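You operate a simulated robot arm through the tools that you are given. There is no shell and no other tool. Be economical: measure what you need, move in short steps, check, and stop when the job is done.

Carry out the task below with a simulated two-armed robot. There is one attempt and no reset: what you move stays moved.

JOB
Wipe up the spill on the end worktop with the green cloth and put it back.

It is judged by the outcome, as a careful person would: the job done as asked, and still so three seconds after it is handed in. It fails if anything else is knocked over, pushed out of place, dropped, spilled or broken. Flat cloth is picked up by pressing the open fingertips on it (5 to 10 N) and closing them slowly along it; thin cloth reads only 2 to 8 mm in the jaws.

ROBOT AND FRAMES
Two 7-joint arms with two-finger parallel grippers on one trunk, on a base that drives. Base frame: it is fixed to the floor where the robot stands at the start and does not move with it; the origin is under the middle of the robot, x ahead of it, y to its left, z up. Readings come in cm, rad, newtons and seconds.
The left shoulder is at the start at [7, 16.3, 97], the right one opposite. With the tool pointing down near the work surface each hand reaches from about 30 to 86 cm from the robot's upright axis, wherever it stands, measured 20 degrees to its own side. Places, roughly: green cloth [125, 25, 100]. Payload 3.43 kg a hand.
The tool frame of a hand sits at the grasp point between the pads (the TCP): z along the fingers, y along the line on which they close. The tips reach 3.4 cm beyond it. The gripper opens to 12.8 cm. The fingers are 2.4 cm wide and 1.2 cm thick; the gripper's body (4.8 by 13 cm) begins 9.6 cm behind the TCP.
Orientation is that of the tool frame in the base frame, as [roll, pitch, yaw] about the fixed x, y, z axes, in that order (R = Rz(yaw) Ry(pitch) Rx(roll)). With the fingers straight down and closing along the base's y, the tool's x points along the base's -x, its y along +y and its z along -z.

CONTROLS
- The arms move only by the tool move_arm. It takes "left_deltas", "right_deltas" or both (then of equal length, played together; a hand with none holds still); each is a list of rows, each an object (a shift or turn left out is 0, a gripper value left out holds the last) with "angular": the turn, a rotation vector about the tool's x, y, z in rad, a list of three; "xyz": the shift along the tool's x, y, z in m, a list of three; "claw": the gripper command, from -1 (fully open) to 1 (shut), values between in proportion. In form: [{"angular": [rx, ry, rz], "xyz": [x, y, z], "claw": claw}, ...]. A call has 1 to 20 rows; each row shifts and turns the commanded pose from where the row before left it, along the tool's axes as they then stand. Rows are played at 5 a second. More than 5 cm and 0.15 rad between two rows, or a gripper value outside its range, and nothing of the call is played. Where a pose cannot be reached the arm comes as near as it can. A force on the tool above 40 N (or 10 N above the force at the start of the call, whichever is more), or a blocked arm, ends the call early, and 0.2 s more pass. Each finger travels about 15.3 cm/s and halts on what it meets, pressing with about 35 N; the grip force reading is that of the motor and also rises with nothing between the fingers. The clock runs only during rows and for 0.2 s after the last one: add rows that do not move to give the fingers time. The reply holds the time, the measured pose of the TCP, the force on the tool along the base axes, the opening and the grip force, in the units named above and with some noise, and new pictures: "show" is both (left out), scene, wrist or none (wrist: the cameras of the hands that moved).
- Cameras (640 x 400 px; columns grow to the right, rows downward): "scene" is now at [13.84, 3.02, 123.68]; the picture's right is [0.32, -0.95, 0.00], its down [-0.17, -0.06, -0.98] and it looks along [0.93, 0.32, -0.18] (base axes); focal length 249 px, centre (320, 200). "left" rides on the left gripper at [7.6, 1.1, -16] in its tool frame; the picture's right is [-0.15, 0.99, 0.00], its down [-0.88, -0.13, -0.46] and it looks along [-0.45, -0.07, 0.89] (tool axes); focal length 234 px, centre (320, 200). "right" rides on the right gripper at [7.6, -1.1, -16] in its tool frame; the picture's right is [0.15, 0.99, 0.00], its down [-0.88, 0.13, -0.46] and it looks along [-0.45, 0.07, 0.89] (tool axes); focal length 234 px, centre (320, 200). There is no depth. A picture from a camera that has moved, and an enlarged one, comes with that camera's place and axes in the base frame and with its lens.
- lift_body(by): slides the trunk up (or, below 0, down) by that many cm; the arms and the scene camera ride with it, the base frame stays. It gives what a move gives, with no picture.
- roll_base(legs): drives the robot by 1 to 6 legs, each [ahead, left, turn to the left] in cm, cm and rad, along the robot's own axes; the way and the turn of a leg run together, so that a leg with both is an arc; at most 150 cm and 3.142 rad a leg. The arms and the cameras ride along, it lands a little off, and it stops where it bumps. It gives what a move gives, and a new picture of the scene camera.
- aim_head(pan, tilt): turns the head with the scene camera to pan (to the left, within 1.501 rad either way) and tilt (down, from -0.506 to 1.204), counted from straight ahead of the robot. It gives what a move gives, and a new picture of the scene camera.
- close_up(camera, box): a new picture of the part [left, top, right, bottom] of that camera's present view, enlarged. The clock stands still meanwhile.
- finish_job(): hands the job in; it is judged then, once.

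Work in short steps. Places have to be worked out from the pictures, the camera data and where the tool is seen: move nearer, look again, correct. Check each grasp and each placing, and mend what went wrong. You have 120 turns and 170 pictures in all, those below and enlarged ones among them. Open the grippers and draw the arms clear of the work before you hand the job in, unless the task says otherwise; then end with one line.

The tools are called after "Request:" as name(argument=value, ...) on one line, values as JSON. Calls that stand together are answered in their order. move_arm: Moves the arms, as the interface text tells. Its arguments: {"type":"object","properties":{"left_deltas":{"type":"array","items":{"type":"object","properties":{"angular":{"type":"array","items":{"type":"number"}},"xyz":{"type":"array","items":{"type":"number"}},"claw":{"type":"number"}}}},"right_deltas":{"type":"array","items":{"type":"object","properties":{"angular":{"type":"array","items":{"type":"number"}},"xyz":{"type":"array","items":{"type":"number"}},"claw":{"type":"number"}}}},"show":{"type":"string","enum":["both","scene","wrist","none"]}},"required":[]} The other tools are called the same way: lift_body (by) slides the trunk up or down; roll_base (legs) drives the base; aim_head (pan, tilt) turns the head that bears the scene camera; close_up (camera, box) takes an enlarged picture of a part of a camera's view; finish_job () hands the job in.

At the start:

```text
t: 0.0
left_tcp_pos: [58.55, 42.13, 113.27]
left_tool_rot: [3.141, 0.001, 3.141]
left_wrist_force: [-0.6, -0.6, 0.0]
left_finger_gap: 12.8
left_finger_force: 0.1
right_tcp_pos: [71.86, -15.26, 106.34]
right_tool_rot: [-3.141, 0.001, 3.141]
right_wrist_force: [-0.7, -0.2, 0.4]
right_finger_gap: 12.78
right_finger_force: 0.1
trunk travel left (down, up): [-45.0, 49.0]
robot x, y, heading: [-0.05, 0.13, 0.001]
head pan, tilt: [0.328, 0.178]
```

scene: 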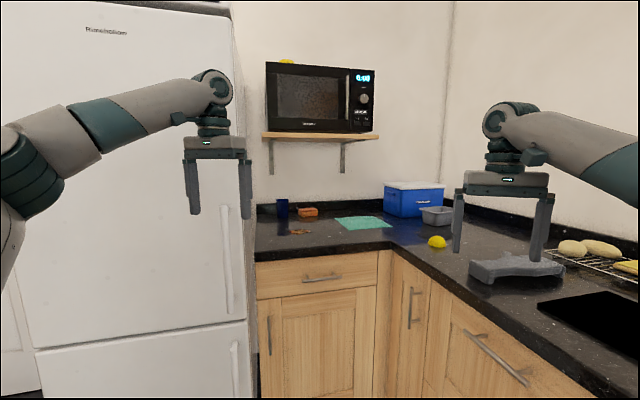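
right: 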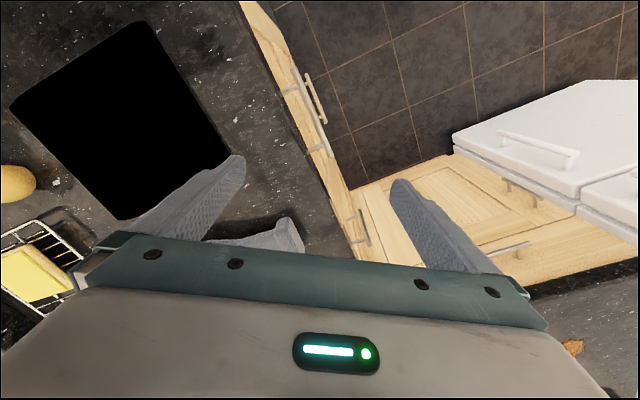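
left: 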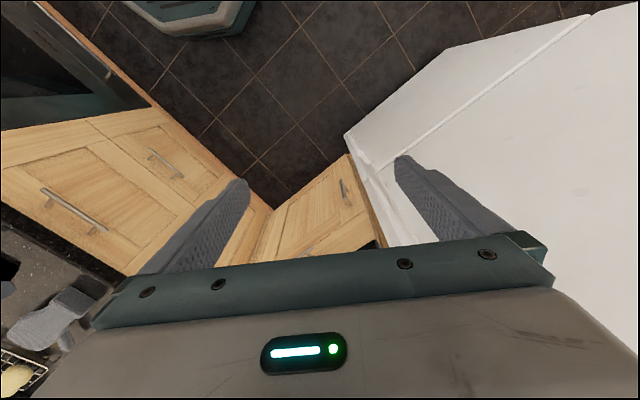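

I'll take a closer look at the cloth and the worktop around it to find the spill.

Request:
close_up(camera="scene", box=[250, 170, 410, 270])

Request:
close_up(camera="scene", box=[400, 170, 640, 320])

```text
4.00 times, centred on (330, 220) of scene
camera zoom: at [13.84, 3.02, 123.68], right [0.32, -0.95, 0.0], down [-0.17, -0.06, -0.98], along [0.93, 0.32, -0.18], focal length 997 px, centre (280, 120)
```

zoom: 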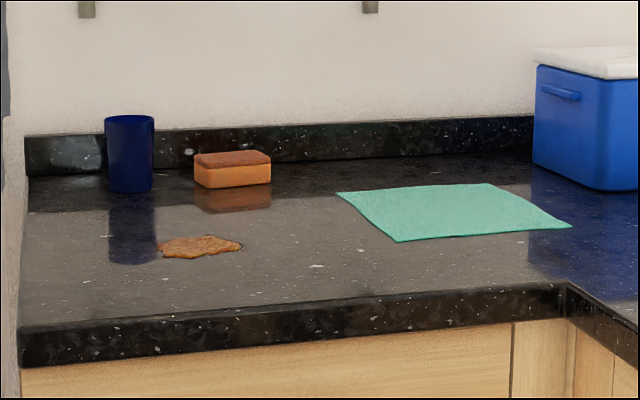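

```text
2.67 times, centred on (520, 245) of scene
camera zoom: at [13.84, 3.02, 123.68], right [0.32, -0.95, 0.0], down [-0.17, -0.06, -0.98], along [0.93, 0.32, -0.18], focal length 665 px, centre (-213, 80)
```

zoom: 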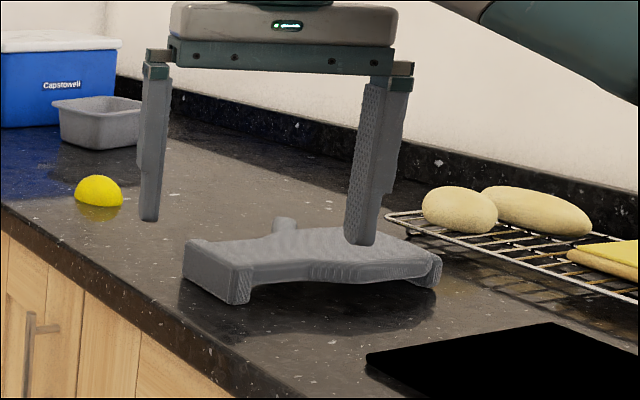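

The spill is the brown patch left of the cloth, at about (123, 51). The worktops are turned about 0.54 rad from the robot's heading. I'll use the right arm, and first draw the left arm in so it won't hit the fridge when I drive.

Request:
move_arm(left_deltas=[{"xyz": [0.04, -0.02, 0], "claw": 1}, {"xyz": [0.04, -0.02, 0]}, {"xyz": [0.04, -0.02, 0]}, {"xyz": [0.04, -0.02, 0]}, {"xyz": [0.04, -0.02, 0]}, {"xyz": [0.04, -0.02, 0]}, {"xyz": [0, 0, 0]}], show="scene")

Request:
aim_head(pan=0.9, tilt=0.5)

```text
t: 1.6
left_tcp_pos: [34.67, 30.24, 113.34]
left_tool_rot: [-3.142, -0.002, -3.14]
left_wrist_force: [-0.6, -0.3, 0.2]
left_finger_gap: 0.02
left_finger_force: 33.0
right_tcp_pos: [72.01, -15.26, 106.32]
right_tool_rot: [3.141, 0.0, 3.141]
right_wrist_force: [-0.4, 0.4, 0.9]
right_finger_gap: 12.84
right_finger_force: 0.0
trunk travel left (down, up): [-45.0, 49.0]
robot x, y, heading: [-0.16, -0.14, 0.002]
head pan, tilt: [0.328, 0.178]
camera scene: at [13.89, 3.05, 123.67], right [0.32, -0.95, 0.0], down [-0.17, -0.06, -0.98], along [0.93, 0.32, -0.18], focal length 249 px, centre (320, 200)
```

scene: 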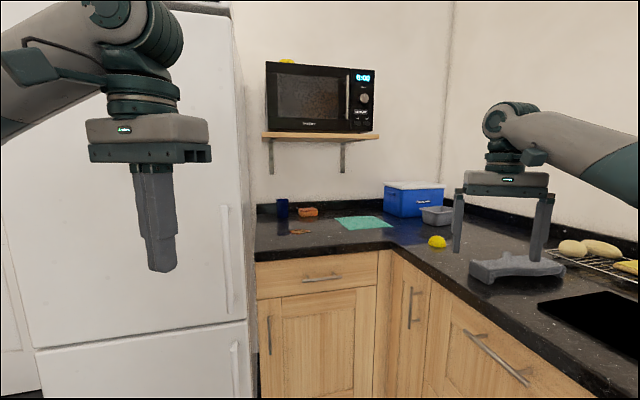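

```text
t: 2.6
left_tcp_pos: [34.57, 30.05, 113.44]
left_tool_rot: [-3.14, 0.001, 3.141]
left_wrist_force: [-0.2, 0.5, -0.2]
left_finger_gap: 0.01
left_finger_force: 33.6
right_tcp_pos: [71.86, -15.26, 106.31]
right_tool_rot: [-3.141, -0.001, -3.14]
right_wrist_force: [-0.9, 0.5, 1.1]
right_finger_gap: 12.8
right_finger_force: 0.0
trunk travel left (down, up): [-45.0, 49.0]
robot x, y, heading: [-0.29, 0.11, -0.002]
head pan, tilt: [0.901, 0.499]
camera scene: at [10.69, 7.14, 120.7], right [0.78, -0.62, 0.0], down [-0.3, -0.37, -0.88], along [0.55, 0.69, -0.48], focal length 249 px, centre (320, 200)
```

scene: 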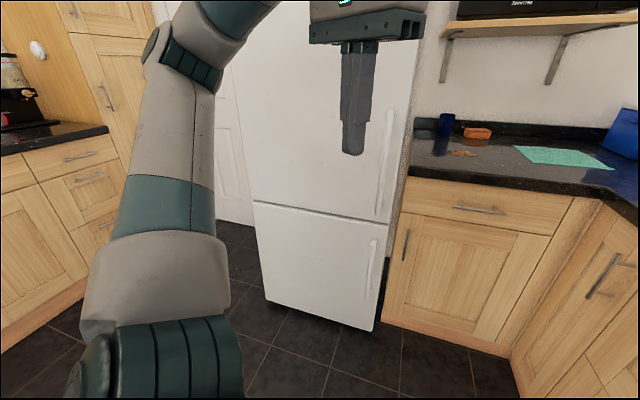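

The fridge's front corner is at about s=98 along the kitchen axis, so the left hand needs to come in a little more. Then I'll turn to face the end worktop and drive part of the way.

Request:
move_arm(left_deltas=[{"xyz": [0.03, -0.04, -0.02]}, {"xyz": [0.03, -0.04, -0.02]}, {"xyz": [0, 0, 0]}], show="none")

Request:
roll_base(legs=[[0, 0, 0.54], [40, -26, 0]])

Request:
aim_head(pan=-0.15, tilt=0.6)

```text
refused: row 1 steps farther than a row can; nothing moved
```

```text
t: 6.9
left_tcp_pos: [61.13, 42.63, 113.39]
left_tool_rot: [-3.139, 0.002, -2.624]
left_wrist_force: [0.9, 0.1, 1.0]
left_finger_gap: 0.01
left_finger_force: 32.9
right_tcp_pos: [115.95, 21.55, 106.33]
right_tool_rot: [-3.14, -0.001, -2.624]
right_wrist_force: [0.1, 0.2, -0.6]
right_finger_gap: 12.81
right_finger_force: 0.0
trunk travel left (down, up): [-45.0, 49.0]
robot x, y, heading: [46.4, -0.72, 0.513]
head pan, tilt: [0.901, 0.499]
camera scene: at [51.68, 10.84, 120.7], right [0.99, -0.15, 0.0], down [-0.07, -0.47, -0.88], along [0.14, 0.87, -0.48], focal length 249 px, centre (320, 200)
```

scene: 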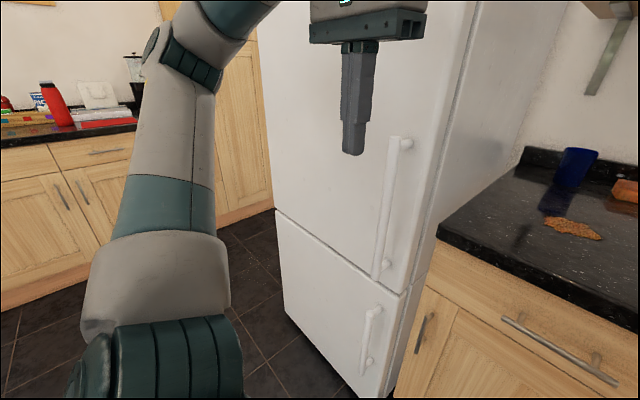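

```text
t: 8.2
left_tcp_pos: [61.18, 42.48, 113.36]
left_tool_rot: [3.141, -0.001, -2.625]
left_wrist_force: [-0.5, -0.3, -0.4]
left_finger_gap: 0.0
left_finger_force: 32.9
right_tcp_pos: [116.16, 21.45, 106.27]
right_tool_rot: [3.141, 0.0, -2.626]
right_wrist_force: [-0.9, -0.5, -0.8]
right_finger_gap: 12.8
right_finger_force: 0.0
trunk travel left (down, up): [-45.0, 49.0]
robot x, y, heading: [45.74, -1.02, 0.517]
head pan, tilt: [-0.15, 0.6]
camera scene: at [58.6, 4.95, 119.79], right [0.36, -0.93, 0.0], down [-0.53, -0.2, -0.82], along [0.77, 0.3, -0.57], focal length 249 px, centre (320, 200)
```

scene: 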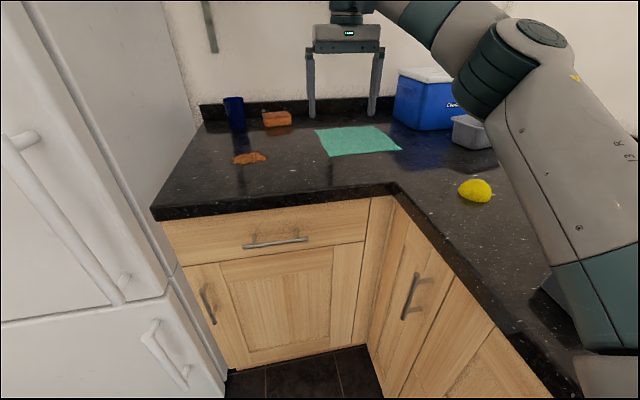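

From here the spill is at about (118, 52) and the cloth centre at about (145, 24). The refused left-arm tuck goes again in smaller steps, then I'll drive further ahead.

Request:
move_arm(left_deltas=[{"xyz": [0.03, -0.03, 0]}, {"xyz": [0.03, -0.03, 0]}, {"xyz": [0, -0.03, 0]}, {"xyz": [0, 0, 0]}], show="none")

Request:
aim_head(pan=0.7, tilt=0.9)

```text
t: 9.2
left_tcp_pos: [60.46, 31.91, 113.31]
left_tool_rot: [-3.139, -0.001, -2.624]
left_wrist_force: [-0.4, 0.7, -0.3]
left_finger_gap: 0.0
left_finger_force: 33.0
right_tcp_pos: [115.96, 21.45, 106.39]
right_tool_rot: [3.141, 0.001, -2.625]
right_wrist_force: [0.0, 0.0, 0.7]
right_finger_gap: 12.82
right_finger_force: 0.1
trunk travel left (down, up): [-45.0, 49.0]
robot x, y, heading: [45.87, -0.71, 0.519]
head pan, tilt: [-0.15, 0.6]
```

```text
t: 10.4
left_tcp_pos: [60.56, 31.92, 113.26]
left_tool_rot: [3.14, 0.001, -2.625]
left_wrist_force: [-0.2, 0.9, 0.2]
left_finger_gap: 0.0
left_finger_force: 32.7
right_tcp_pos: [116.08, 21.49, 106.26]
right_tool_rot: [3.142, 0.0, -2.626]
right_wrist_force: [-0.3, 0.8, 0.7]
right_finger_gap: 12.8
right_finger_force: 0.0
trunk travel left (down, up): [-45.0, 49.0]
robot x, y, heading: [46.02, -1.11, 0.515]
head pan, tilt: [0.7, 0.901]
camera scene: at [52.99, 8.86, 117.31], right [0.94, -0.35, 0.0], down [-0.27, -0.73, -0.62], along [0.22, 0.58, -0.78], focal length 249 px, centre (320, 200)
```

scene: 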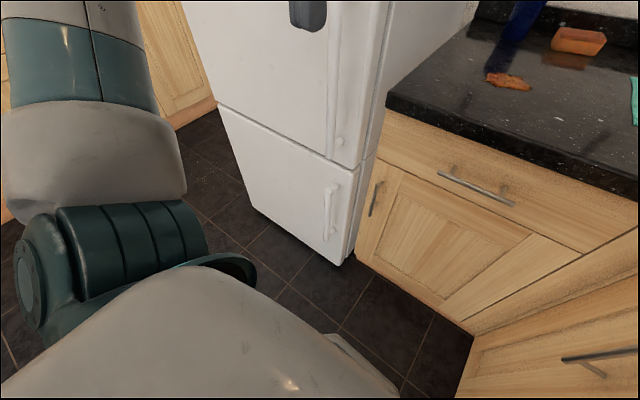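

The way ahead is clear: the fridge front is at s≈98 and the worktop edge at s≈103, with the robot at s≈39. I'll drive 17 cm ahead and look again.

Request:
roll_base(legs=[[17, 0, 0]])

Request:
aim_head(pan=-0.15, tilt=0.45)

```text
t: 11.8
left_tcp_pos: [70.35, 35.65, 114.05]
left_tool_rot: [3.137, 0.018, -2.687]
left_wrist_force: [-0.8, -0.3, 1.1]
left_finger_gap: 0.0
left_finger_force: 33.3
right_tcp_pos: [122.75, 23.92, 106.23]
right_tool_rot: [-3.096, 0.001, -2.601]
right_wrist_force: [-0.5, 0.1, 0.5]
right_finger_gap: 12.8
right_finger_force: 0.0
trunk travel left (down, up): [-45.0, 49.0]
robot x, y, heading: [54.95, 4.97, 0.452]
head pan, tilt: [0.7, 0.901]
stopped in leg 1: the robot was blocked; the commanded pose is now the measured one
camera scene: at [61.18, 13.09, 117.68], right [0.91, -0.41, 0.01], down [-0.31, -0.71, -0.63], along [0.26, 0.58, -0.77], focal length 249 px, centre (320, 200)
```

scene: 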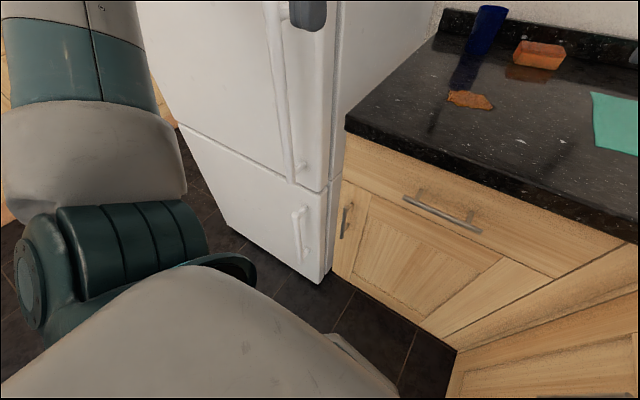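

```text
t: 13.0
left_tcp_pos: [70.0, 35.62, 113.89]
left_tool_rot: [3.139, 0.022, -2.685]
left_wrist_force: [0.8, -0.9, -0.1]
left_finger_gap: 0.0
left_finger_force: 32.9
right_tcp_pos: [122.7, 23.9, 106.2]
right_tool_rot: [-3.096, 0.004, -2.606]
right_wrist_force: [0.3, -0.7, 0.0]
right_finger_gap: 12.8
right_finger_force: 0.1
trunk travel left (down, up): [-45.0, 49.0]
robot x, y, heading: [55.23, 5.32, 0.457]
head pan, tilt: [-0.15, 0.45]
camera scene: at [66.67, 8.96, 121.4], right [0.3, -0.95, -0.01], down [-0.4, -0.12, -0.91], along [0.87, 0.28, -0.42], focal length 249 px, centre (320, 200)
```

scene: 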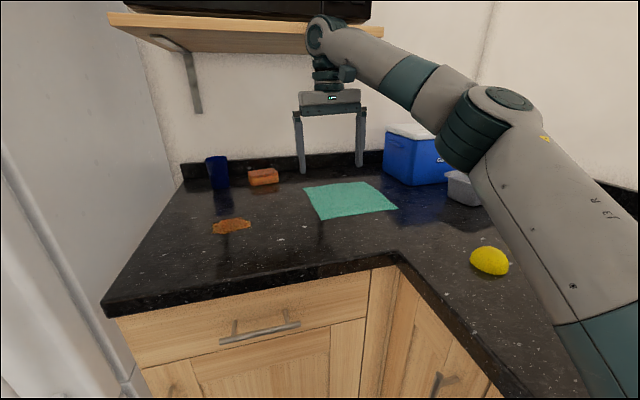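

The right hand's rotation is off from the base heading, so the wrist joint has touched the shelf under the microwave. I'll back off, lower the hand, and check the shelf.

Request:
roll_base(legs=[[-8, 0, 0]])

Request:
aim_head(pan=0.0, tilt=0.0)

```text
t: 14.0
left_tcp_pos: [64.49, 33.31, 113.44]
left_tool_rot: [3.141, 0.003, -2.684]
left_wrist_force: [-0.6, 0.0, -0.2]
left_finger_gap: 0.01
left_finger_force: 33.1
right_tcp_pos: [117.33, 21.57, 104.74]
right_tool_rot: [-3.096, -0.022, -2.608]
right_wrist_force: [-1.1, -0.8, 1.1]
right_finger_gap: 12.8
right_finger_force: 0.0
trunk travel left (down, up): [-45.0, 49.0]
robot x, y, heading: [48.13, 1.78, 0.459]
head pan, tilt: [-0.15, 0.45]
camera scene: at [61.34, 6.63, 121.18], right [0.3, -0.95, 0.0], down [-0.41, -0.13, -0.9], along [0.86, 0.27, -0.43], focal length 249 px, centre (320, 200)
```

scene: 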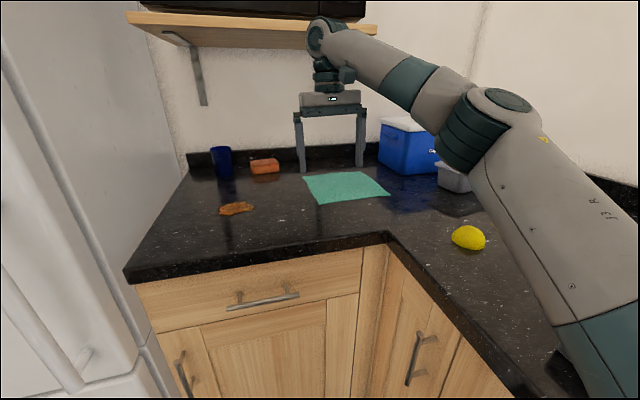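

```text
t: 14.9
left_tcp_pos: [64.7, 33.44, 113.3]
left_tool_rot: [-3.142, -0.002, -2.681]
left_wrist_force: [0.2, -0.2, 0.3]
left_finger_gap: 0.0
left_finger_force: 32.6
right_tcp_pos: [117.48, 21.6, 104.56]
right_tool_rot: [-3.099, -0.021, -2.606]
right_wrist_force: [-0.2, 0.4, 0.1]
right_finger_gap: 12.8
right_finger_force: 0.0
trunk travel left (down, up): [-45.0, 49.0]
robot x, y, heading: [48.19, 1.72, 0.456]
head pan, tilt: [0.0, 0.0]
camera scene: at [60.87, 7.94, 125.3], right [0.44, -0.9, 0.0], down [0.0, 0.0, -1.0], along [0.9, 0.44, 0.0], focal length 249 px, centre (320, 200)
```

scene: 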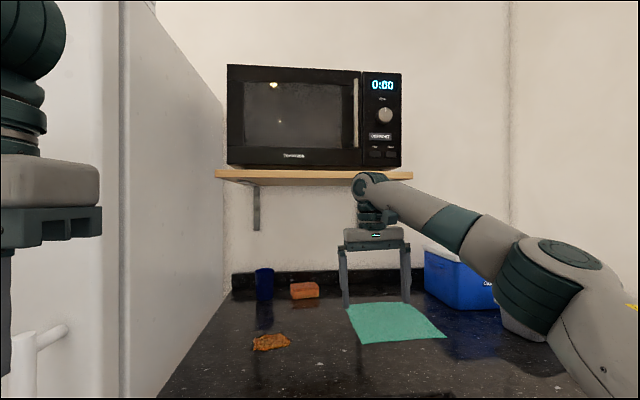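

The microwave and shelf look undisturbed, with the wrist just under the shelf's front edge. I'll square the hand and lower it 9 cm over the bare worktop so the wrist goes well below the shelf.

Request:
move_arm(right_deltas=[{"angular": [-0.043, -0.021, 0], "xyz": [0, 0, 0.02]}, {"xyz": [0, 0, 0.03]}, {"xyz": [0, 0, 0.03]}, {"xyz": [0, 0, 0.01]}, {"xyz": [0, 0, 0]}], show="wrist")

Request:
aim_head(pan=-0.1, tilt=0.5)

```text
t: 16.1
left_tcp_pos: [64.55, 33.55, 113.37]
left_tool_rot: [-3.141, 0.001, -2.684]
left_wrist_force: [0.0, 0.2, 0.4]
left_finger_gap: 0.01
left_finger_force: 32.9
right_tcp_pos: [117.54, 21.7, 95.59]
right_tool_rot: [3.141, 0.0, -2.607]
right_wrist_force: [0.7, 0.3, 0.3]
right_finger_gap: 12.81
right_finger_force: 0.1
trunk travel left (down, up): [-45.0, 49.0]
robot x, y, heading: [48.23, 1.99, 0.453]
head pan, tilt: [0.0, 0.0]
camera right: at [111.49, 16.78, 111.6], right [-0.63, 0.78, 0.0], down [0.69, 0.56, 0.46], along [0.36, 0.29, -0.89], focal length 234 px, centre (320, 200)
```

right: 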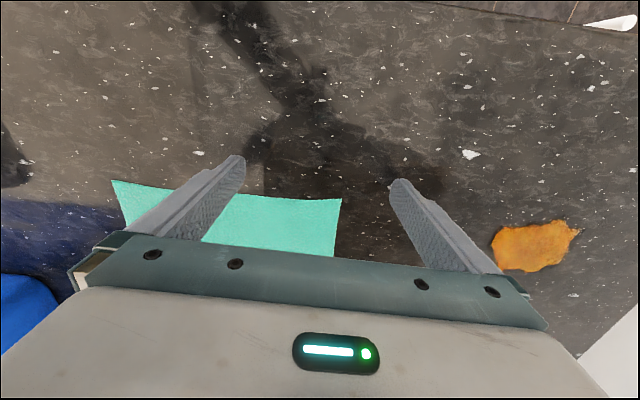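

```text
t: 17.1
left_tcp_pos: [64.74, 33.38, 113.28]
left_tool_rot: [-3.142, 0.0, -2.682]
left_wrist_force: [0.3, 1.5, 0.3]
left_finger_gap: 0.0
left_finger_force: 32.9
right_tcp_pos: [117.4, 21.65, 95.69]
right_tool_rot: [-3.141, 0.0, -2.607]
right_wrist_force: [-0.5, 0.0, -0.6]
right_finger_gap: 12.8
right_finger_force: 0.1
trunk travel left (down, up): [-45.0, 49.0]
robot x, y, heading: [48.41, 1.86, 0.458]
head pan, tilt: [-0.099, 0.499]
camera scene: at [61.3, 7.15, 120.71], right [0.35, -0.94, 0.0], down [-0.45, -0.17, -0.88], along [0.82, 0.31, -0.48], focal length 249 px, centre (320, 200)
```

scene: 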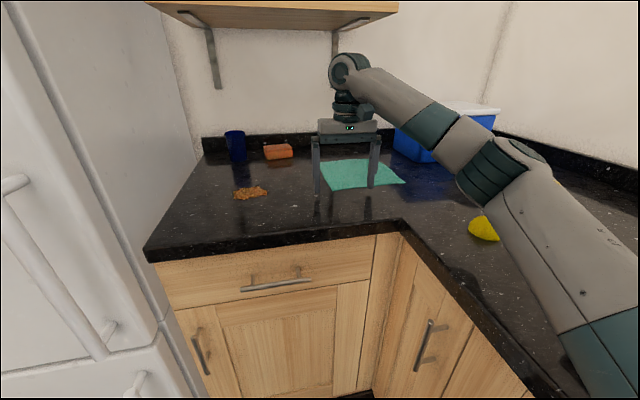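

Triangulating between the two cameras puts this worktop at z≈90.6, with the cloth centre near (134, 21.5) and the spill near (109, 46). I'll raise the hand a little and drive 7 cm ahead.

Request:
move_arm(right_deltas=[{"xyz": [0, 0, -0.015]}, {"xyz": [0, 0, 0]}], show="none")

Request:
roll_base(legs=[[7, 0, 0]])

Request:
close_up(camera="right", box=[0, 0, 640, 400])

```text
t: 17.7
left_tcp_pos: [64.7, 33.41, 113.34]
left_tool_rot: [3.141, 0.0, -2.683]
left_wrist_force: [0.6, 0.1, 0.2]
left_finger_gap: 0.0
left_finger_force: 33.4
right_tcp_pos: [117.55, 21.7, 97.05]
right_tool_rot: [-3.142, 0.0, -2.607]
right_wrist_force: [0.3, 0.5, 0.3]
right_finger_gap: 12.78
right_finger_force: 0.1
trunk travel left (down, up): [-45.0, 49.0]
robot x, y, heading: [48.36, 1.64, 0.458]
head pan, tilt: [-0.099, 0.499]
```

```text
t: 18.7
left_tcp_pos: [70.95, 36.6, 113.33]
left_tool_rot: [-3.141, 0.001, -2.68]
left_wrist_force: [0.6, 0.4, 0.2]
left_finger_gap: 0.0
left_finger_force: 33.0
right_tcp_pos: [123.7, 24.92, 96.97]
right_tool_rot: [-3.14, -0.002, -2.606]
right_wrist_force: [0.2, 0.6, -0.2]
right_finger_gap: 12.79
right_finger_force: 0.0
trunk travel left (down, up): [-45.0, 49.0]
robot x, y, heading: [54.44, 4.83, 0.459]
head pan, tilt: [-0.099, 0.499]
camera scene: at [67.66, 10.31, 120.68], right [0.35, -0.94, 0.0], down [-0.45, -0.17, -0.88], along [0.82, 0.31, -0.48], focal length 249 px, centre (320, 200)
```

scene: 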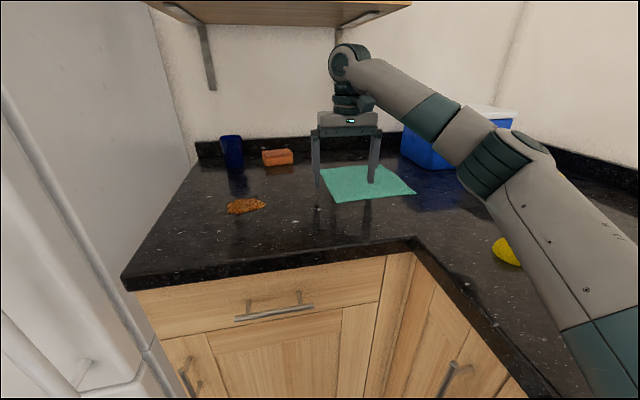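

```text
1.00 times, centred on (320, 200) of right
camera zoom: at [117.78, 20.02, 113.0], right [-0.63, 0.78, 0.0], down [0.69, 0.56, 0.45], along [0.35, 0.29, -0.89], focal length 234 px, centre (320, 200)
```

zoom: 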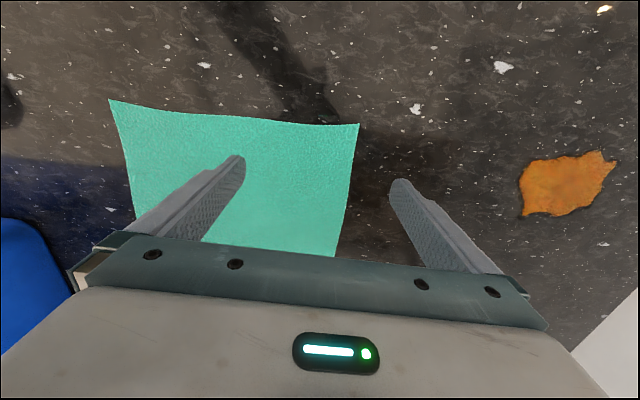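

The new wrist view agrees with z≈90.6 and the same cloth and spill positions. I'll move over the cloth centre with the fingers open about 6 cm.

Request:
move_arm(right_deltas=[{"xyz": [-0.02, -0.035, 0], "claw": 0.06}, {"xyz": [-0.02, -0.035, 0]}, {"xyz": [-0.009, -0.01, 0.01]}, {"xyz": [0, 0, 0.01]}, {"xyz": [0, 0, 0]}])

```text
t: 19.9
left_tcp_pos: [70.81, 36.69, 113.38]
left_tool_rot: [-3.14, 0.0, -2.679]
left_wrist_force: [0.1, 0.0, 0.2]
left_finger_gap: 0.02
left_finger_force: 33.2
right_tcp_pos: [132.03, 20.53, 95.22]
right_tool_rot: [-3.139, 0.002, -2.604]
right_wrist_force: [-0.8, 0.4, -0.2]
right_finger_gap: 6.04
right_finger_force: 0.0
trunk travel left (down, up): [-45.0, 49.0]
robot x, y, heading: [54.41, 4.68, 0.463]
head pan, tilt: [-0.099, 0.499]
camera scene: at [67.5, 10.25, 120.7], right [0.35, -0.94, 0.0], down [-0.45, -0.17, -0.88], along [0.82, 0.31, -0.48], focal length 249 px, centre (320, 200)
camera right: at [125.9, 15.61, 111.26], right [-0.63, 0.78, 0.0], down [0.69, 0.56, 0.46], along [0.35, 0.29, -0.89], focal length 234 px, centre (320, 200)
```

scene: 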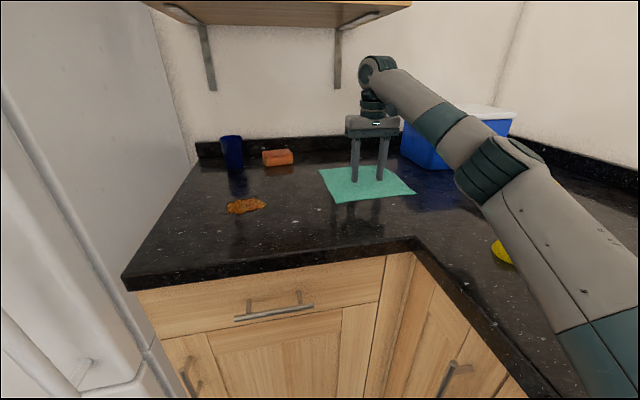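
right: 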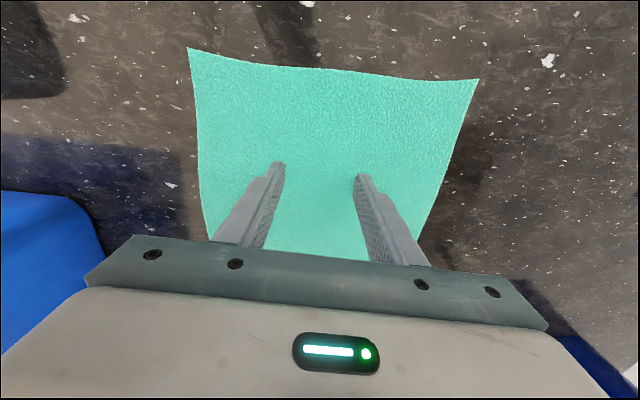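

The hand is well centred over the cloth, with the tips about 1.2 cm above it. Now I'll go down in fine steps until the force shows contact.

Request:
move_arm(right_deltas=[{"xyz": [0, 0, 0.004]}, {"xyz": [0, 0, 0.003]}, {"xyz": [0, 0, 0.002]}, {"xyz": [0, 0, 0.001]}, {"xyz": [0, 0, 0]}], show="none")

```text
t: 21.1
left_tcp_pos: [70.61, 36.53, 113.41]
left_tool_rot: [-3.14, 0.002, -2.68]
left_wrist_force: [-0.6, -0.1, 0.7]
left_finger_gap: 0.03
left_finger_force: 33.0
right_tcp_pos: [131.67, 20.44, 94.44]
right_tool_rot: [-3.141, 0.004, -2.606]
right_wrist_force: [6.1, 0.7, 25.8]
right_finger_gap: 5.99
right_finger_force: 0.2
trunk travel left (down, up): [-45.0, 49.0]
robot x, y, heading: [54.62, 4.94, 0.462]
head pan, tilt: [-0.099, 0.499]
```

Contact is firm at 26 N, which puts the surface at z≈91.0. I'll ease off toward 5–10 N.

Request:
move_arm(right_deltas=[{"xyz": [0, 0, -0.002]}, {"xyz": [0, 0, 0]}], show="none")

```text
t: 21.7
left_tcp_pos: [70.57, 36.52, 113.39]
left_tool_rot: [-3.14, 0.001, -2.681]
left_wrist_force: [0.3, 0.1, -0.1]
left_finger_gap: 0.03
left_finger_force: 32.9
right_tcp_pos: [131.72, 20.48, 94.48]
right_tool_rot: [-3.141, 0.001, -2.605]
right_wrist_force: [2.7, 1.2, 19.0]
right_finger_gap: 6.0
right_finger_force: 0.1
trunk travel left (down, up): [-45.0, 49.0]
robot x, y, heading: [54.44, 4.62, 0.458]
head pan, tilt: [-0.099, 0.499]
```

The force drops about 3.4 N per mm, so 3 mm more should leave about 9 N. Then I'll close slowly along the cloth.

Request:
move_arm(right_deltas=[{"xyz": [0, 0, -0.003]}, {"claw": 0.15}, {"claw": 0.23}, {"claw": 0.31}, {"claw": 0.39}, {"claw": 0.47}, {"claw": 0.55}, {"claw": 0.63}, {"claw": 0.71}, {"claw": 0.79}, {"claw": 0.87}, {"claw": 0.95}, {"claw": 1}, {}, {}])

```text
t: 24.9
left_tcp_pos: [70.81, 36.4, 113.42]
left_tool_rot: [-3.14, 0.003, -2.681]
left_wrist_force: [-0.7, 0.0, 0.4]
left_finger_gap: 0.0
left_finger_force: 33.4
right_tcp_pos: [131.93, 20.43, 94.84]
right_tool_rot: [-3.141, 0.003, -2.607]
right_wrist_force: [0.8, -1.9, 10.5]
right_finger_gap: 0.32
right_finger_force: 35.0
trunk travel left (down, up): [-45.0, 49.0]
robot x, y, heading: [54.62, 4.65, 0.456]
head pan, tilt: [-0.099, 0.499]
camera scene: at [67.41, 10.2, 120.72], right [0.35, -0.94, 0.0], down [-0.45, -0.17, -0.88], along [0.82, 0.31, -0.48], focal length 249 px, centre (320, 200)
camera right: at [125.83, 15.49, 110.79], right [-0.63, 0.78, 0.0], down [0.69, 0.56, 0.46], along [0.36, 0.29, -0.89], focal length 234 px, centre (320, 200)
```

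scene: 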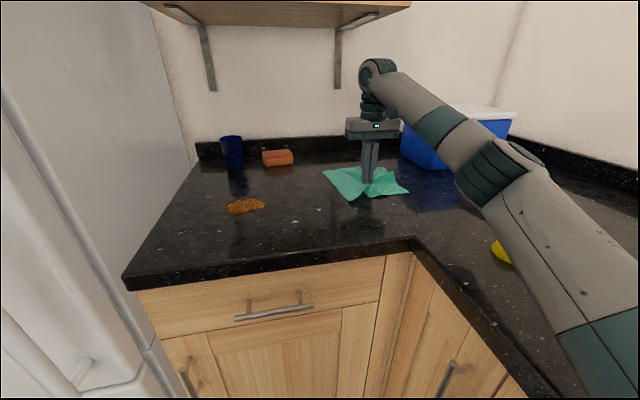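
right: 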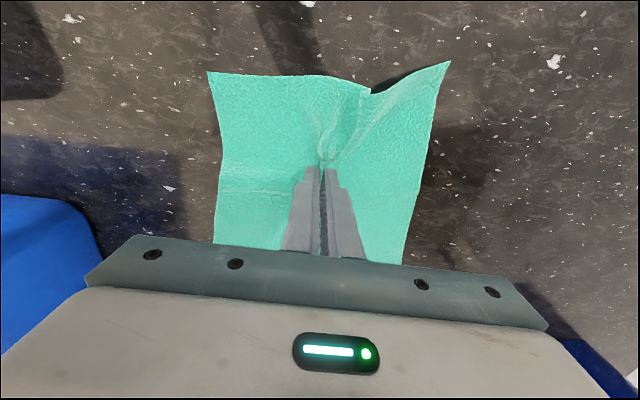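

The cloth is gripped, reading 3.2 mm. I'll lift about 1.5 cm and carry it toward the spill.

Request:
move_arm(right_deltas=[{"xyz": [0, 0, -0.015]}, {"xyz": [0.0066, 0.0339, 0]}, {"xyz": [0.0066, 0.0339, 0]}, {"xyz": [0.0066, 0.0339, 0]}, {"xyz": [0.0066, 0.0339, 0]}, {"xyz": [0.0066, 0.0339, 0]}, {"xyz": [0.0066, 0.0339, 0]}, {"xyz": [0.0066, 0.0339, 0]}, {}])

```text
t: 26.9
left_tcp_pos: [70.95, 36.52, 113.34]
left_tool_rot: [-3.141, 0.001, -2.68]
left_wrist_force: [0.1, 0.0, 0.5]
left_finger_gap: 0.0
left_finger_force: 32.7
right_tcp_pos: [115.8, 38.43, 96.01]
right_tool_rot: [-3.141, 0.0, -2.608]
right_wrist_force: [-0.6, 0.1, -0.1]
right_finger_gap: 0.29
right_finger_force: 35.7
trunk travel left (down, up): [-45.0, 49.0]
robot x, y, heading: [54.47, 4.91, 0.46]
head pan, tilt: [-0.099, 0.499]
camera scene: at [67.58, 10.18, 120.7], right [0.35, -0.94, 0.0], down [-0.45, -0.17, -0.88], along [0.82, 0.31, -0.48], focal length 249 px, centre (320, 200)
camera right: at [109.85, 33.68, 111.98], right [-0.63, 0.78, 0.0], down [0.69, 0.56, 0.46], along [0.35, 0.29, -0.89], focal length 234 px, centre (320, 200)
```

scene: 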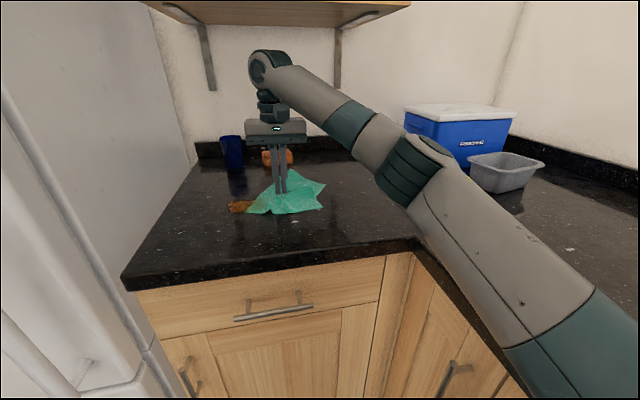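
right: 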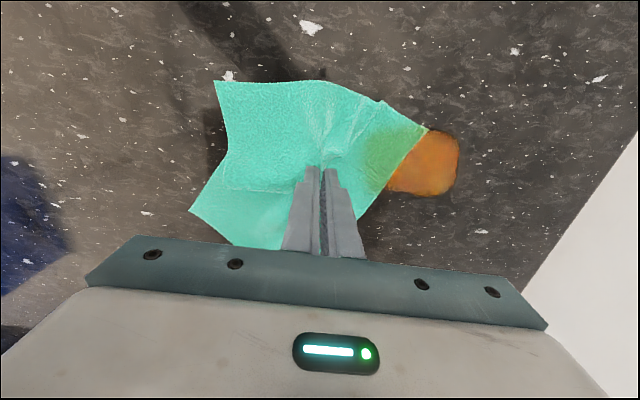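

The cloth is soaking up the near edge of the spill, which is centred at about (109, 46). I'll press lightly and wipe across it in the sideways direction, with a little past the far side.

Request:
move_arm(right_deltas=[{"xyz": [0, 0, 0.013]}, {"xyz": [0.005, 0.025, 0]}, {"xyz": [0.005, 0.025, 0]}, {"xyz": [0.005, 0.025, 0]}, {"xyz": [0.005, 0.025, 0]}, {"xyz": [0.0, 0.025, 0]}, {"xyz": [0.02, -0.02, 0]}, {"xyz": [0.015, -0.025, 0]}, {"xyz": [0, -0.03, 0]}, {"xyz": [0, -0.02, 0]}, {}])

```text
t: 29.3
left_tcp_pos: [70.81, 36.53, 113.3]
left_tool_rot: [-3.141, 0.001, -2.683]
left_wrist_force: [1.0, 0.5, 0.5]
left_finger_gap: 0.0
left_finger_force: 32.8
right_tcp_pos: [109.34, 38.08, 94.8]
right_tool_rot: [-3.139, 0.001, -2.608]
right_wrist_force: [-1.6, 2.9, 11.3]
right_finger_gap: 0.3
right_finger_force: 34.9
trunk travel left (down, up): [-45.0, 49.0]
robot x, y, heading: [54.44, 5.02, 0.46]
head pan, tilt: [-0.099, 0.499]
camera scene: at [67.39, 10.22, 120.72], right [0.35, -0.94, 0.0], down [-0.45, -0.17, -0.88], along [0.82, 0.31, -0.48], focal length 249 px, centre (320, 200)
camera right: at [103.51, 33.24, 110.76], right [-0.63, 0.78, 0.0], down [0.69, 0.56, 0.46], along [0.36, 0.29, -0.89], focal length 234 px, centre (320, 200)
```

scene: 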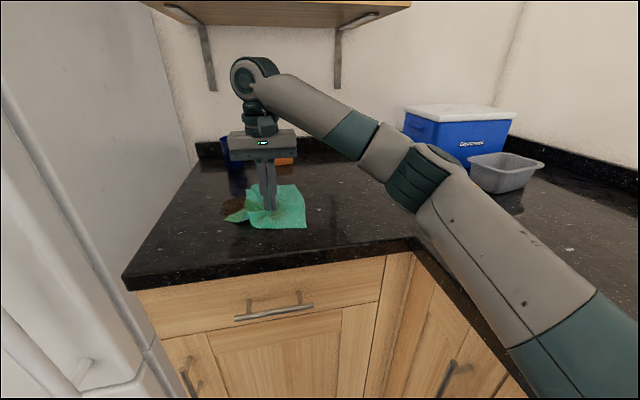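
right: 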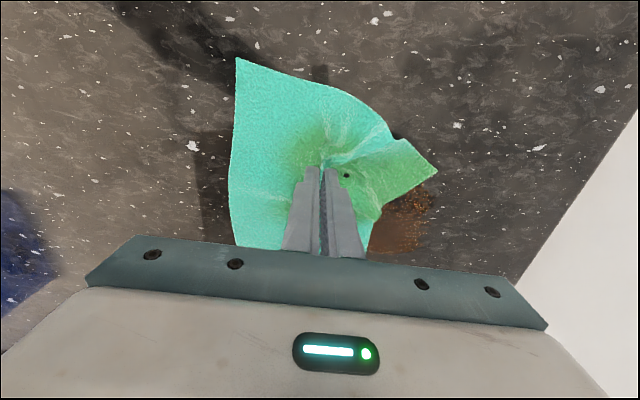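

Most of the spill is gone. A residue remains near (108, 48), so I'll make more overlapping passes over it.

Request:
move_arm(right_deltas=[{"xyz": [-0.02, 0.02, 0]}, {"xyz": [-0.02, 0.02, 0]}, {"xyz": [-0.01, 0.025, 0]}, {"xyz": [0, 0.025, 0]}, {"xyz": [0, 0.025, 0]}, {"xyz": [0, 0.02, 0]}, {"xyz": [0.02, -0.01, 0]}, {"xyz": [0, -0.03, 0]}, {"xyz": [0, -0.03, 0]}, {"xyz": [0, -0.03, 0]}, {"xyz": [0.015, 0.02, 0]}, {"xyz": [0, 0.03, 0]}, {"xyz": [0, 0.03, 0]}, {"xyz": [0, 0.02, 0]}, {"xyz": [-0.01, -0.03, 0]}, {"xyz": [0, -0.04, 0]}, {"xyz": [0, -0.04, 0]}, {"xyz": [0, -0.04, 0]}, {}])

```text
t: 33.3
left_tcp_pos: [70.79, 36.6, 113.31]
left_tool_rot: [-3.14, 0.0, -2.681]
left_wrist_force: [-0.3, 0.2, -0.1]
left_finger_gap: 0.01
left_finger_force: 32.9
right_tcp_pos: [113.17, 36.11, 94.65]
right_tool_rot: [-3.141, 0.0, -2.607]
right_wrist_force: [-1.0, 0.0, -0.3]
right_finger_gap: 0.29
right_finger_force: 35.2
right hand out of reach, approached as far as the arm can: row 5, 6
trunk travel left (down, up): [-45.0, 49.0]
robot x, y, heading: [54.69, 4.9, 0.457]
head pan, tilt: [-0.099, 0.499]
camera scene: at [67.47, 10.34, 120.7], right [0.35, -0.94, 0.0], down [-0.45, -0.17, -0.88], along [0.82, 0.31, -0.48], focal length 249 px, centre (320, 200)
camera right: at [107.13, 31.24, 110.75], right [-0.63, 0.78, 0.0], down [0.69, 0.56, 0.46], along [0.35, 0.29, -0.89], focal length 234 px, centre (320, 200)
```

scene: 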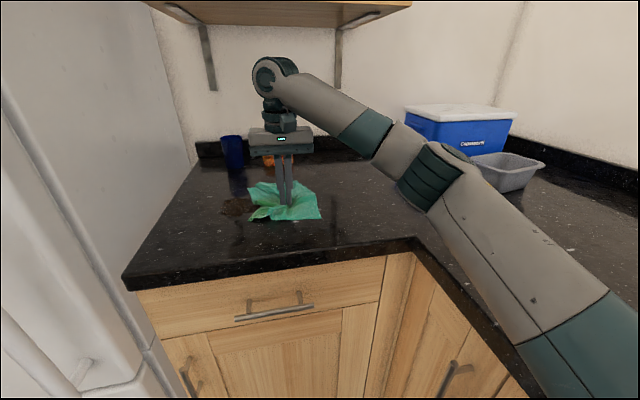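
right: 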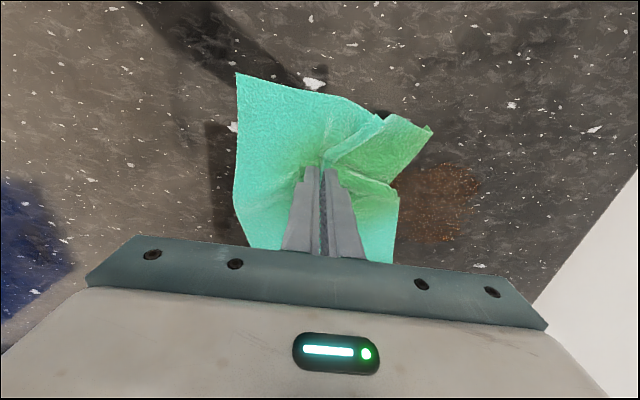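

The residue is lighter but still there around (108, 46.6), close to the arm's reach limit on this side. I'll lift slightly and turn the base 0.2 rad left to get there comfortably.

Request:
move_arm(right_deltas=[{"xyz": [0.01, -0.01, -0.012]}, {}], show="none")

Request:
roll_base(legs=[[0, 0, 0.2]])

Request:
close_up(camera="right", box=[0, 0, 640, 400])

```text
t: 33.9
left_tcp_pos: [70.89, 36.57, 113.25]
left_tool_rot: [-3.141, -0.001, -2.683]
left_wrist_force: [0.5, -0.2, -0.5]
left_finger_gap: 0.0
left_finger_force: 32.8
right_tcp_pos: [112.75, 34.73, 95.9]
right_tool_rot: [-3.14, 0.003, -2.607]
right_wrist_force: [0.7, 0.5, -0.4]
right_finger_gap: 0.31
right_finger_force: 34.6
trunk travel left (down, up): [-45.0, 49.0]
robot x, y, heading: [54.92, 4.91, 0.463]
head pan, tilt: [-0.099, 0.499]
```

```text
t: 35.0
left_tcp_pos: [64.18, 39.11, 113.37]
left_tool_rot: [-3.14, 0.002, -2.481]
left_wrist_force: [-0.9, 0.1, 0.4]
left_finger_gap: 0.01
left_finger_force: 32.7
right_tcp_pos: [105.58, 45.77, 95.93]
right_tool_rot: [-3.141, 0.001, -2.407]
right_wrist_force: [-0.6, 0.5, 0.3]
right_finger_gap: 0.28
right_finger_force: 35.4
trunk travel left (down, up): [-45.0, 49.0]
robot x, y, heading: [54.49, 4.59, 0.662]
head pan, tilt: [-0.099, 0.499]
camera scene: at [66.15, 12.74, 120.7], right [0.53, -0.85, 0.0], down [-0.41, -0.25, -0.88], along [0.74, 0.47, -0.48], focal length 249 px, centre (320, 200)
```

scene: 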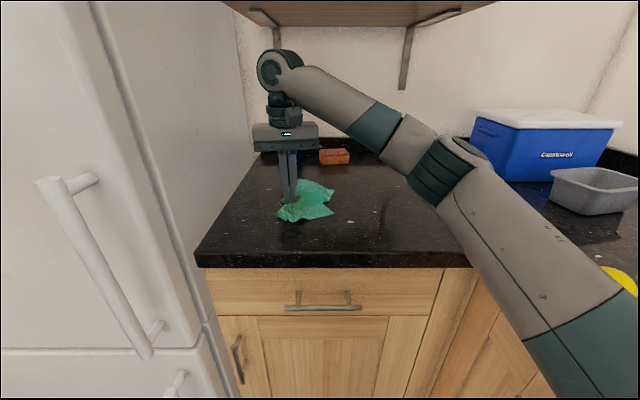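

```text
1.00 times, centred on (320, 200) of right
camera zoom: at [100.73, 39.71, 111.9], right [-0.77, 0.64, 0.0], down [0.57, 0.69, 0.46], along [0.29, 0.35, -0.89], focal length 234 px, centre (320, 200)
```

zoom: 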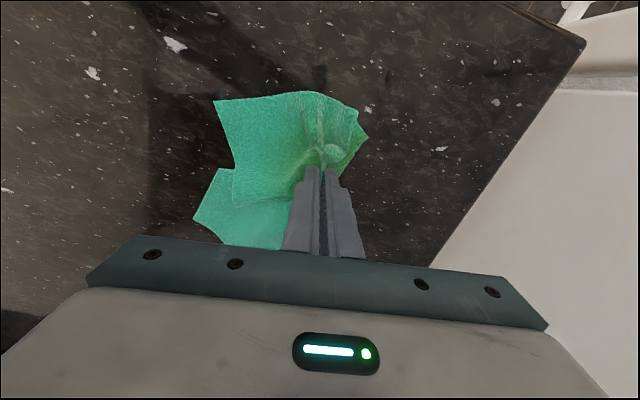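

The hand is now right over the spill. I'll press down and raster back and forth across the whole patch.

Request:
move_arm(right_deltas=[{"xyz": [0, 0, 0.013]}, {"xyz": [0.03, -0.03, 0]}, {"xyz": [0.01, -0.02, 0]}, {"xyz": [0, 0.03, 0]}, {"xyz": [0, 0.03, 0]}, {"xyz": [0, 0.03, 0]}, {"xyz": [-0.03, 0, 0]}, {"xyz": [0, -0.03, 0]}, {"xyz": [0, -0.03, 0]}, {"xyz": [0, -0.03, 0]}, {"xyz": [-0.03, 0, 0]}, {"xyz": [0, 0.03, 0]}, {"xyz": [0, 0.03, 0]}, {"xyz": [0, 0.03, 0]}, {"xyz": [-0.03, 0, 0]}, {"xyz": [0, -0.03, 0]}, {"xyz": [0, -0.03, 0]}, {"xyz": [0, -0.03, 0]}, {"xyz": [0, -0.04, 0]}, {}])

```text
t: 39.2
left_tcp_pos: [64.01, 39.14, 113.45]
left_tool_rot: [-3.14, 0.001, -2.481]
left_wrist_force: [-0.4, -0.4, -0.8]
left_finger_gap: 0.0
left_finger_force: 33.2
right_tcp_pos: [115.47, 42.15, 94.69]
right_tool_rot: [-3.138, 0.002, -2.408]
right_wrist_force: [-0.5, 1.6, 16.0]
right_finger_gap: 0.31
right_finger_force: 34.7
trunk travel left (down, up): [-45.0, 49.0]
robot x, y, heading: [54.31, 4.57, 0.658]
head pan, tilt: [-0.099, 0.499]
camera scene: at [66.02, 12.68, 120.73], right [0.53, -0.85, 0.0], down [-0.4, -0.25, -0.88], along [0.74, 0.47, -0.48], focal length 249 px, centre (320, 200)
camera right: at [110.45, 36.36, 110.71], right [-0.77, 0.64, 0.0], down [0.57, 0.69, 0.46], along [0.29, 0.35, -0.89], focal length 234 px, centre (320, 200)
```

scene: 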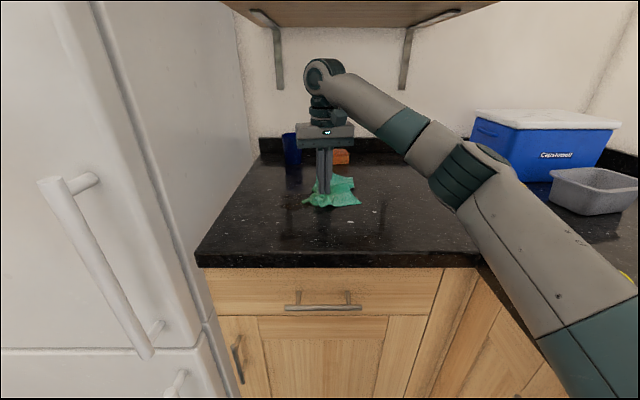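
right: 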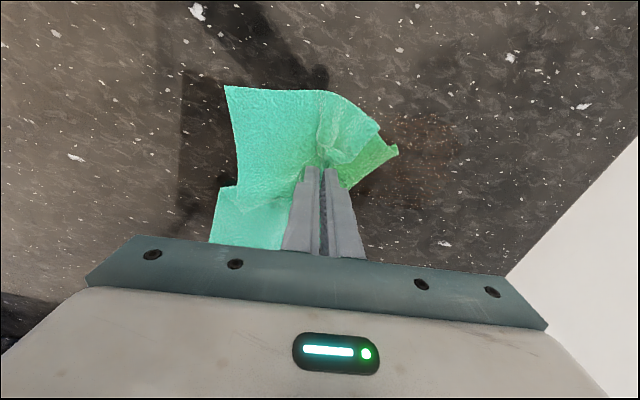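

Only a faint stain remains around (108, 46). One more raster across it, pressing the same way.

Request:
move_arm(right_deltas=[{"xyz": [-0.02, 0.03, 0]}, {"xyz": [0, 0.035, 0]}, {"xyz": [0, 0.035, 0]}, {"xyz": [0, 0.03, 0]}, {"xyz": [0.025, 0, 0]}, {"xyz": [0, -0.035, 0]}, {"xyz": [0, -0.035, 0]}, {"xyz": [0, -0.03, 0]}, {"xyz": [0.025, 0, 0]}, {"xyz": [0, 0.035, 0]}, {"xyz": [0, 0.035, 0]}, {"xyz": [0, 0.03, 0]}, {"xyz": [0.025, 0, 0]}, {"xyz": [0, -0.035, 0]}, {"xyz": [0, -0.035, 0]}, {"xyz": [0, -0.03, 0]}, {"xyz": [0.02, 0.04, 0]}, {"xyz": [0, 0.04, 0]}, {"xyz": [0, -0.04, 0]}, {"xyz": [0, -0.04, 0]}], show="none")

Request:
move_arm(right_deltas=[{"xyz": [0, -0.04, 0]}, {"xyz": [-0.02, -0.04, 0]}, {}], show="wrist")

```text
t: 43.4
left_tcp_pos: [64.03, 39.07, 113.46]
left_tool_rot: [-3.139, 0.001, -2.481]
left_wrist_force: [0.1, 0.2, -0.3]
left_finger_gap: 0.01
left_finger_force: 33.2
right_tcp_pos: [107.56, 39.64, 94.63]
right_tool_rot: [-3.14, 0.002, -2.407]
right_wrist_force: [0.0, 2.3, 14.3]
right_finger_gap: 0.29
right_finger_force: 35.1
trunk travel left (down, up): [-45.0, 49.0]
robot x, y, heading: [54.18, 4.86, 0.659]
head pan, tilt: [-0.099, 0.499]
```

```text
t: 44.2
left_tcp_pos: [64.1, 38.96, 113.38]
left_tool_rot: [-3.14, 0.001, -2.481]
left_wrist_force: [0.9, 0.0, 0.1]
left_finger_gap: 0.02
left_finger_force: 33.0
right_tcp_pos: [114.56, 34.69, 94.7]
right_tool_rot: [-3.14, 0.003, -2.407]
right_wrist_force: [-4.8, -1.1, 11.1]
right_finger_gap: 0.3
right_finger_force: 34.8
trunk travel left (down, up): [-45.0, 49.0]
robot x, y, heading: [54.32, 4.4, 0.661]
head pan, tilt: [-0.099, 0.499]
camera right: at [109.57, 28.84, 110.72], right [-0.77, 0.64, 0.0], down [0.56, 0.69, 0.46], along [0.29, 0.35, -0.89], focal length 234 px, centre (320, 200)
```

right: 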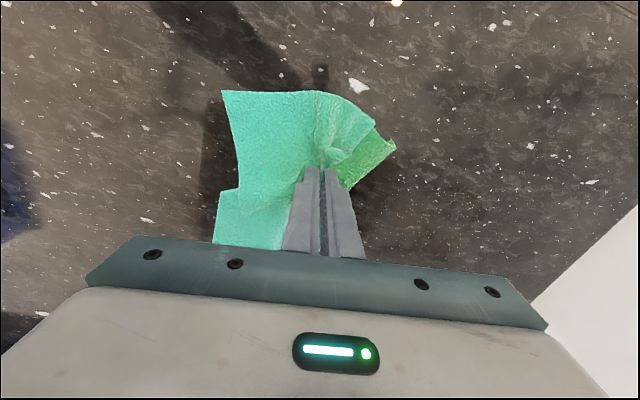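

Request:
close_up(camera="right", box=[340, 130, 540, 255])

```text
3.20 times, centred on (440, 192) of right
camera zoom: at [109.57, 28.84, 110.72], right [-0.77, 0.64, 0.0], down [0.56, 0.69, 0.46], along [0.29, 0.35, -0.89], focal length 749 px, centre (-64, 224)
```

zoom: 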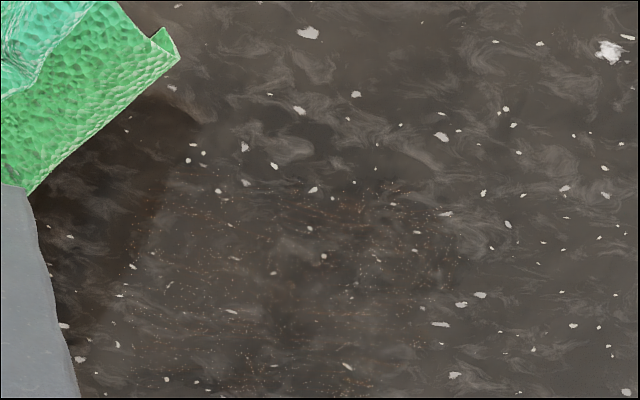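

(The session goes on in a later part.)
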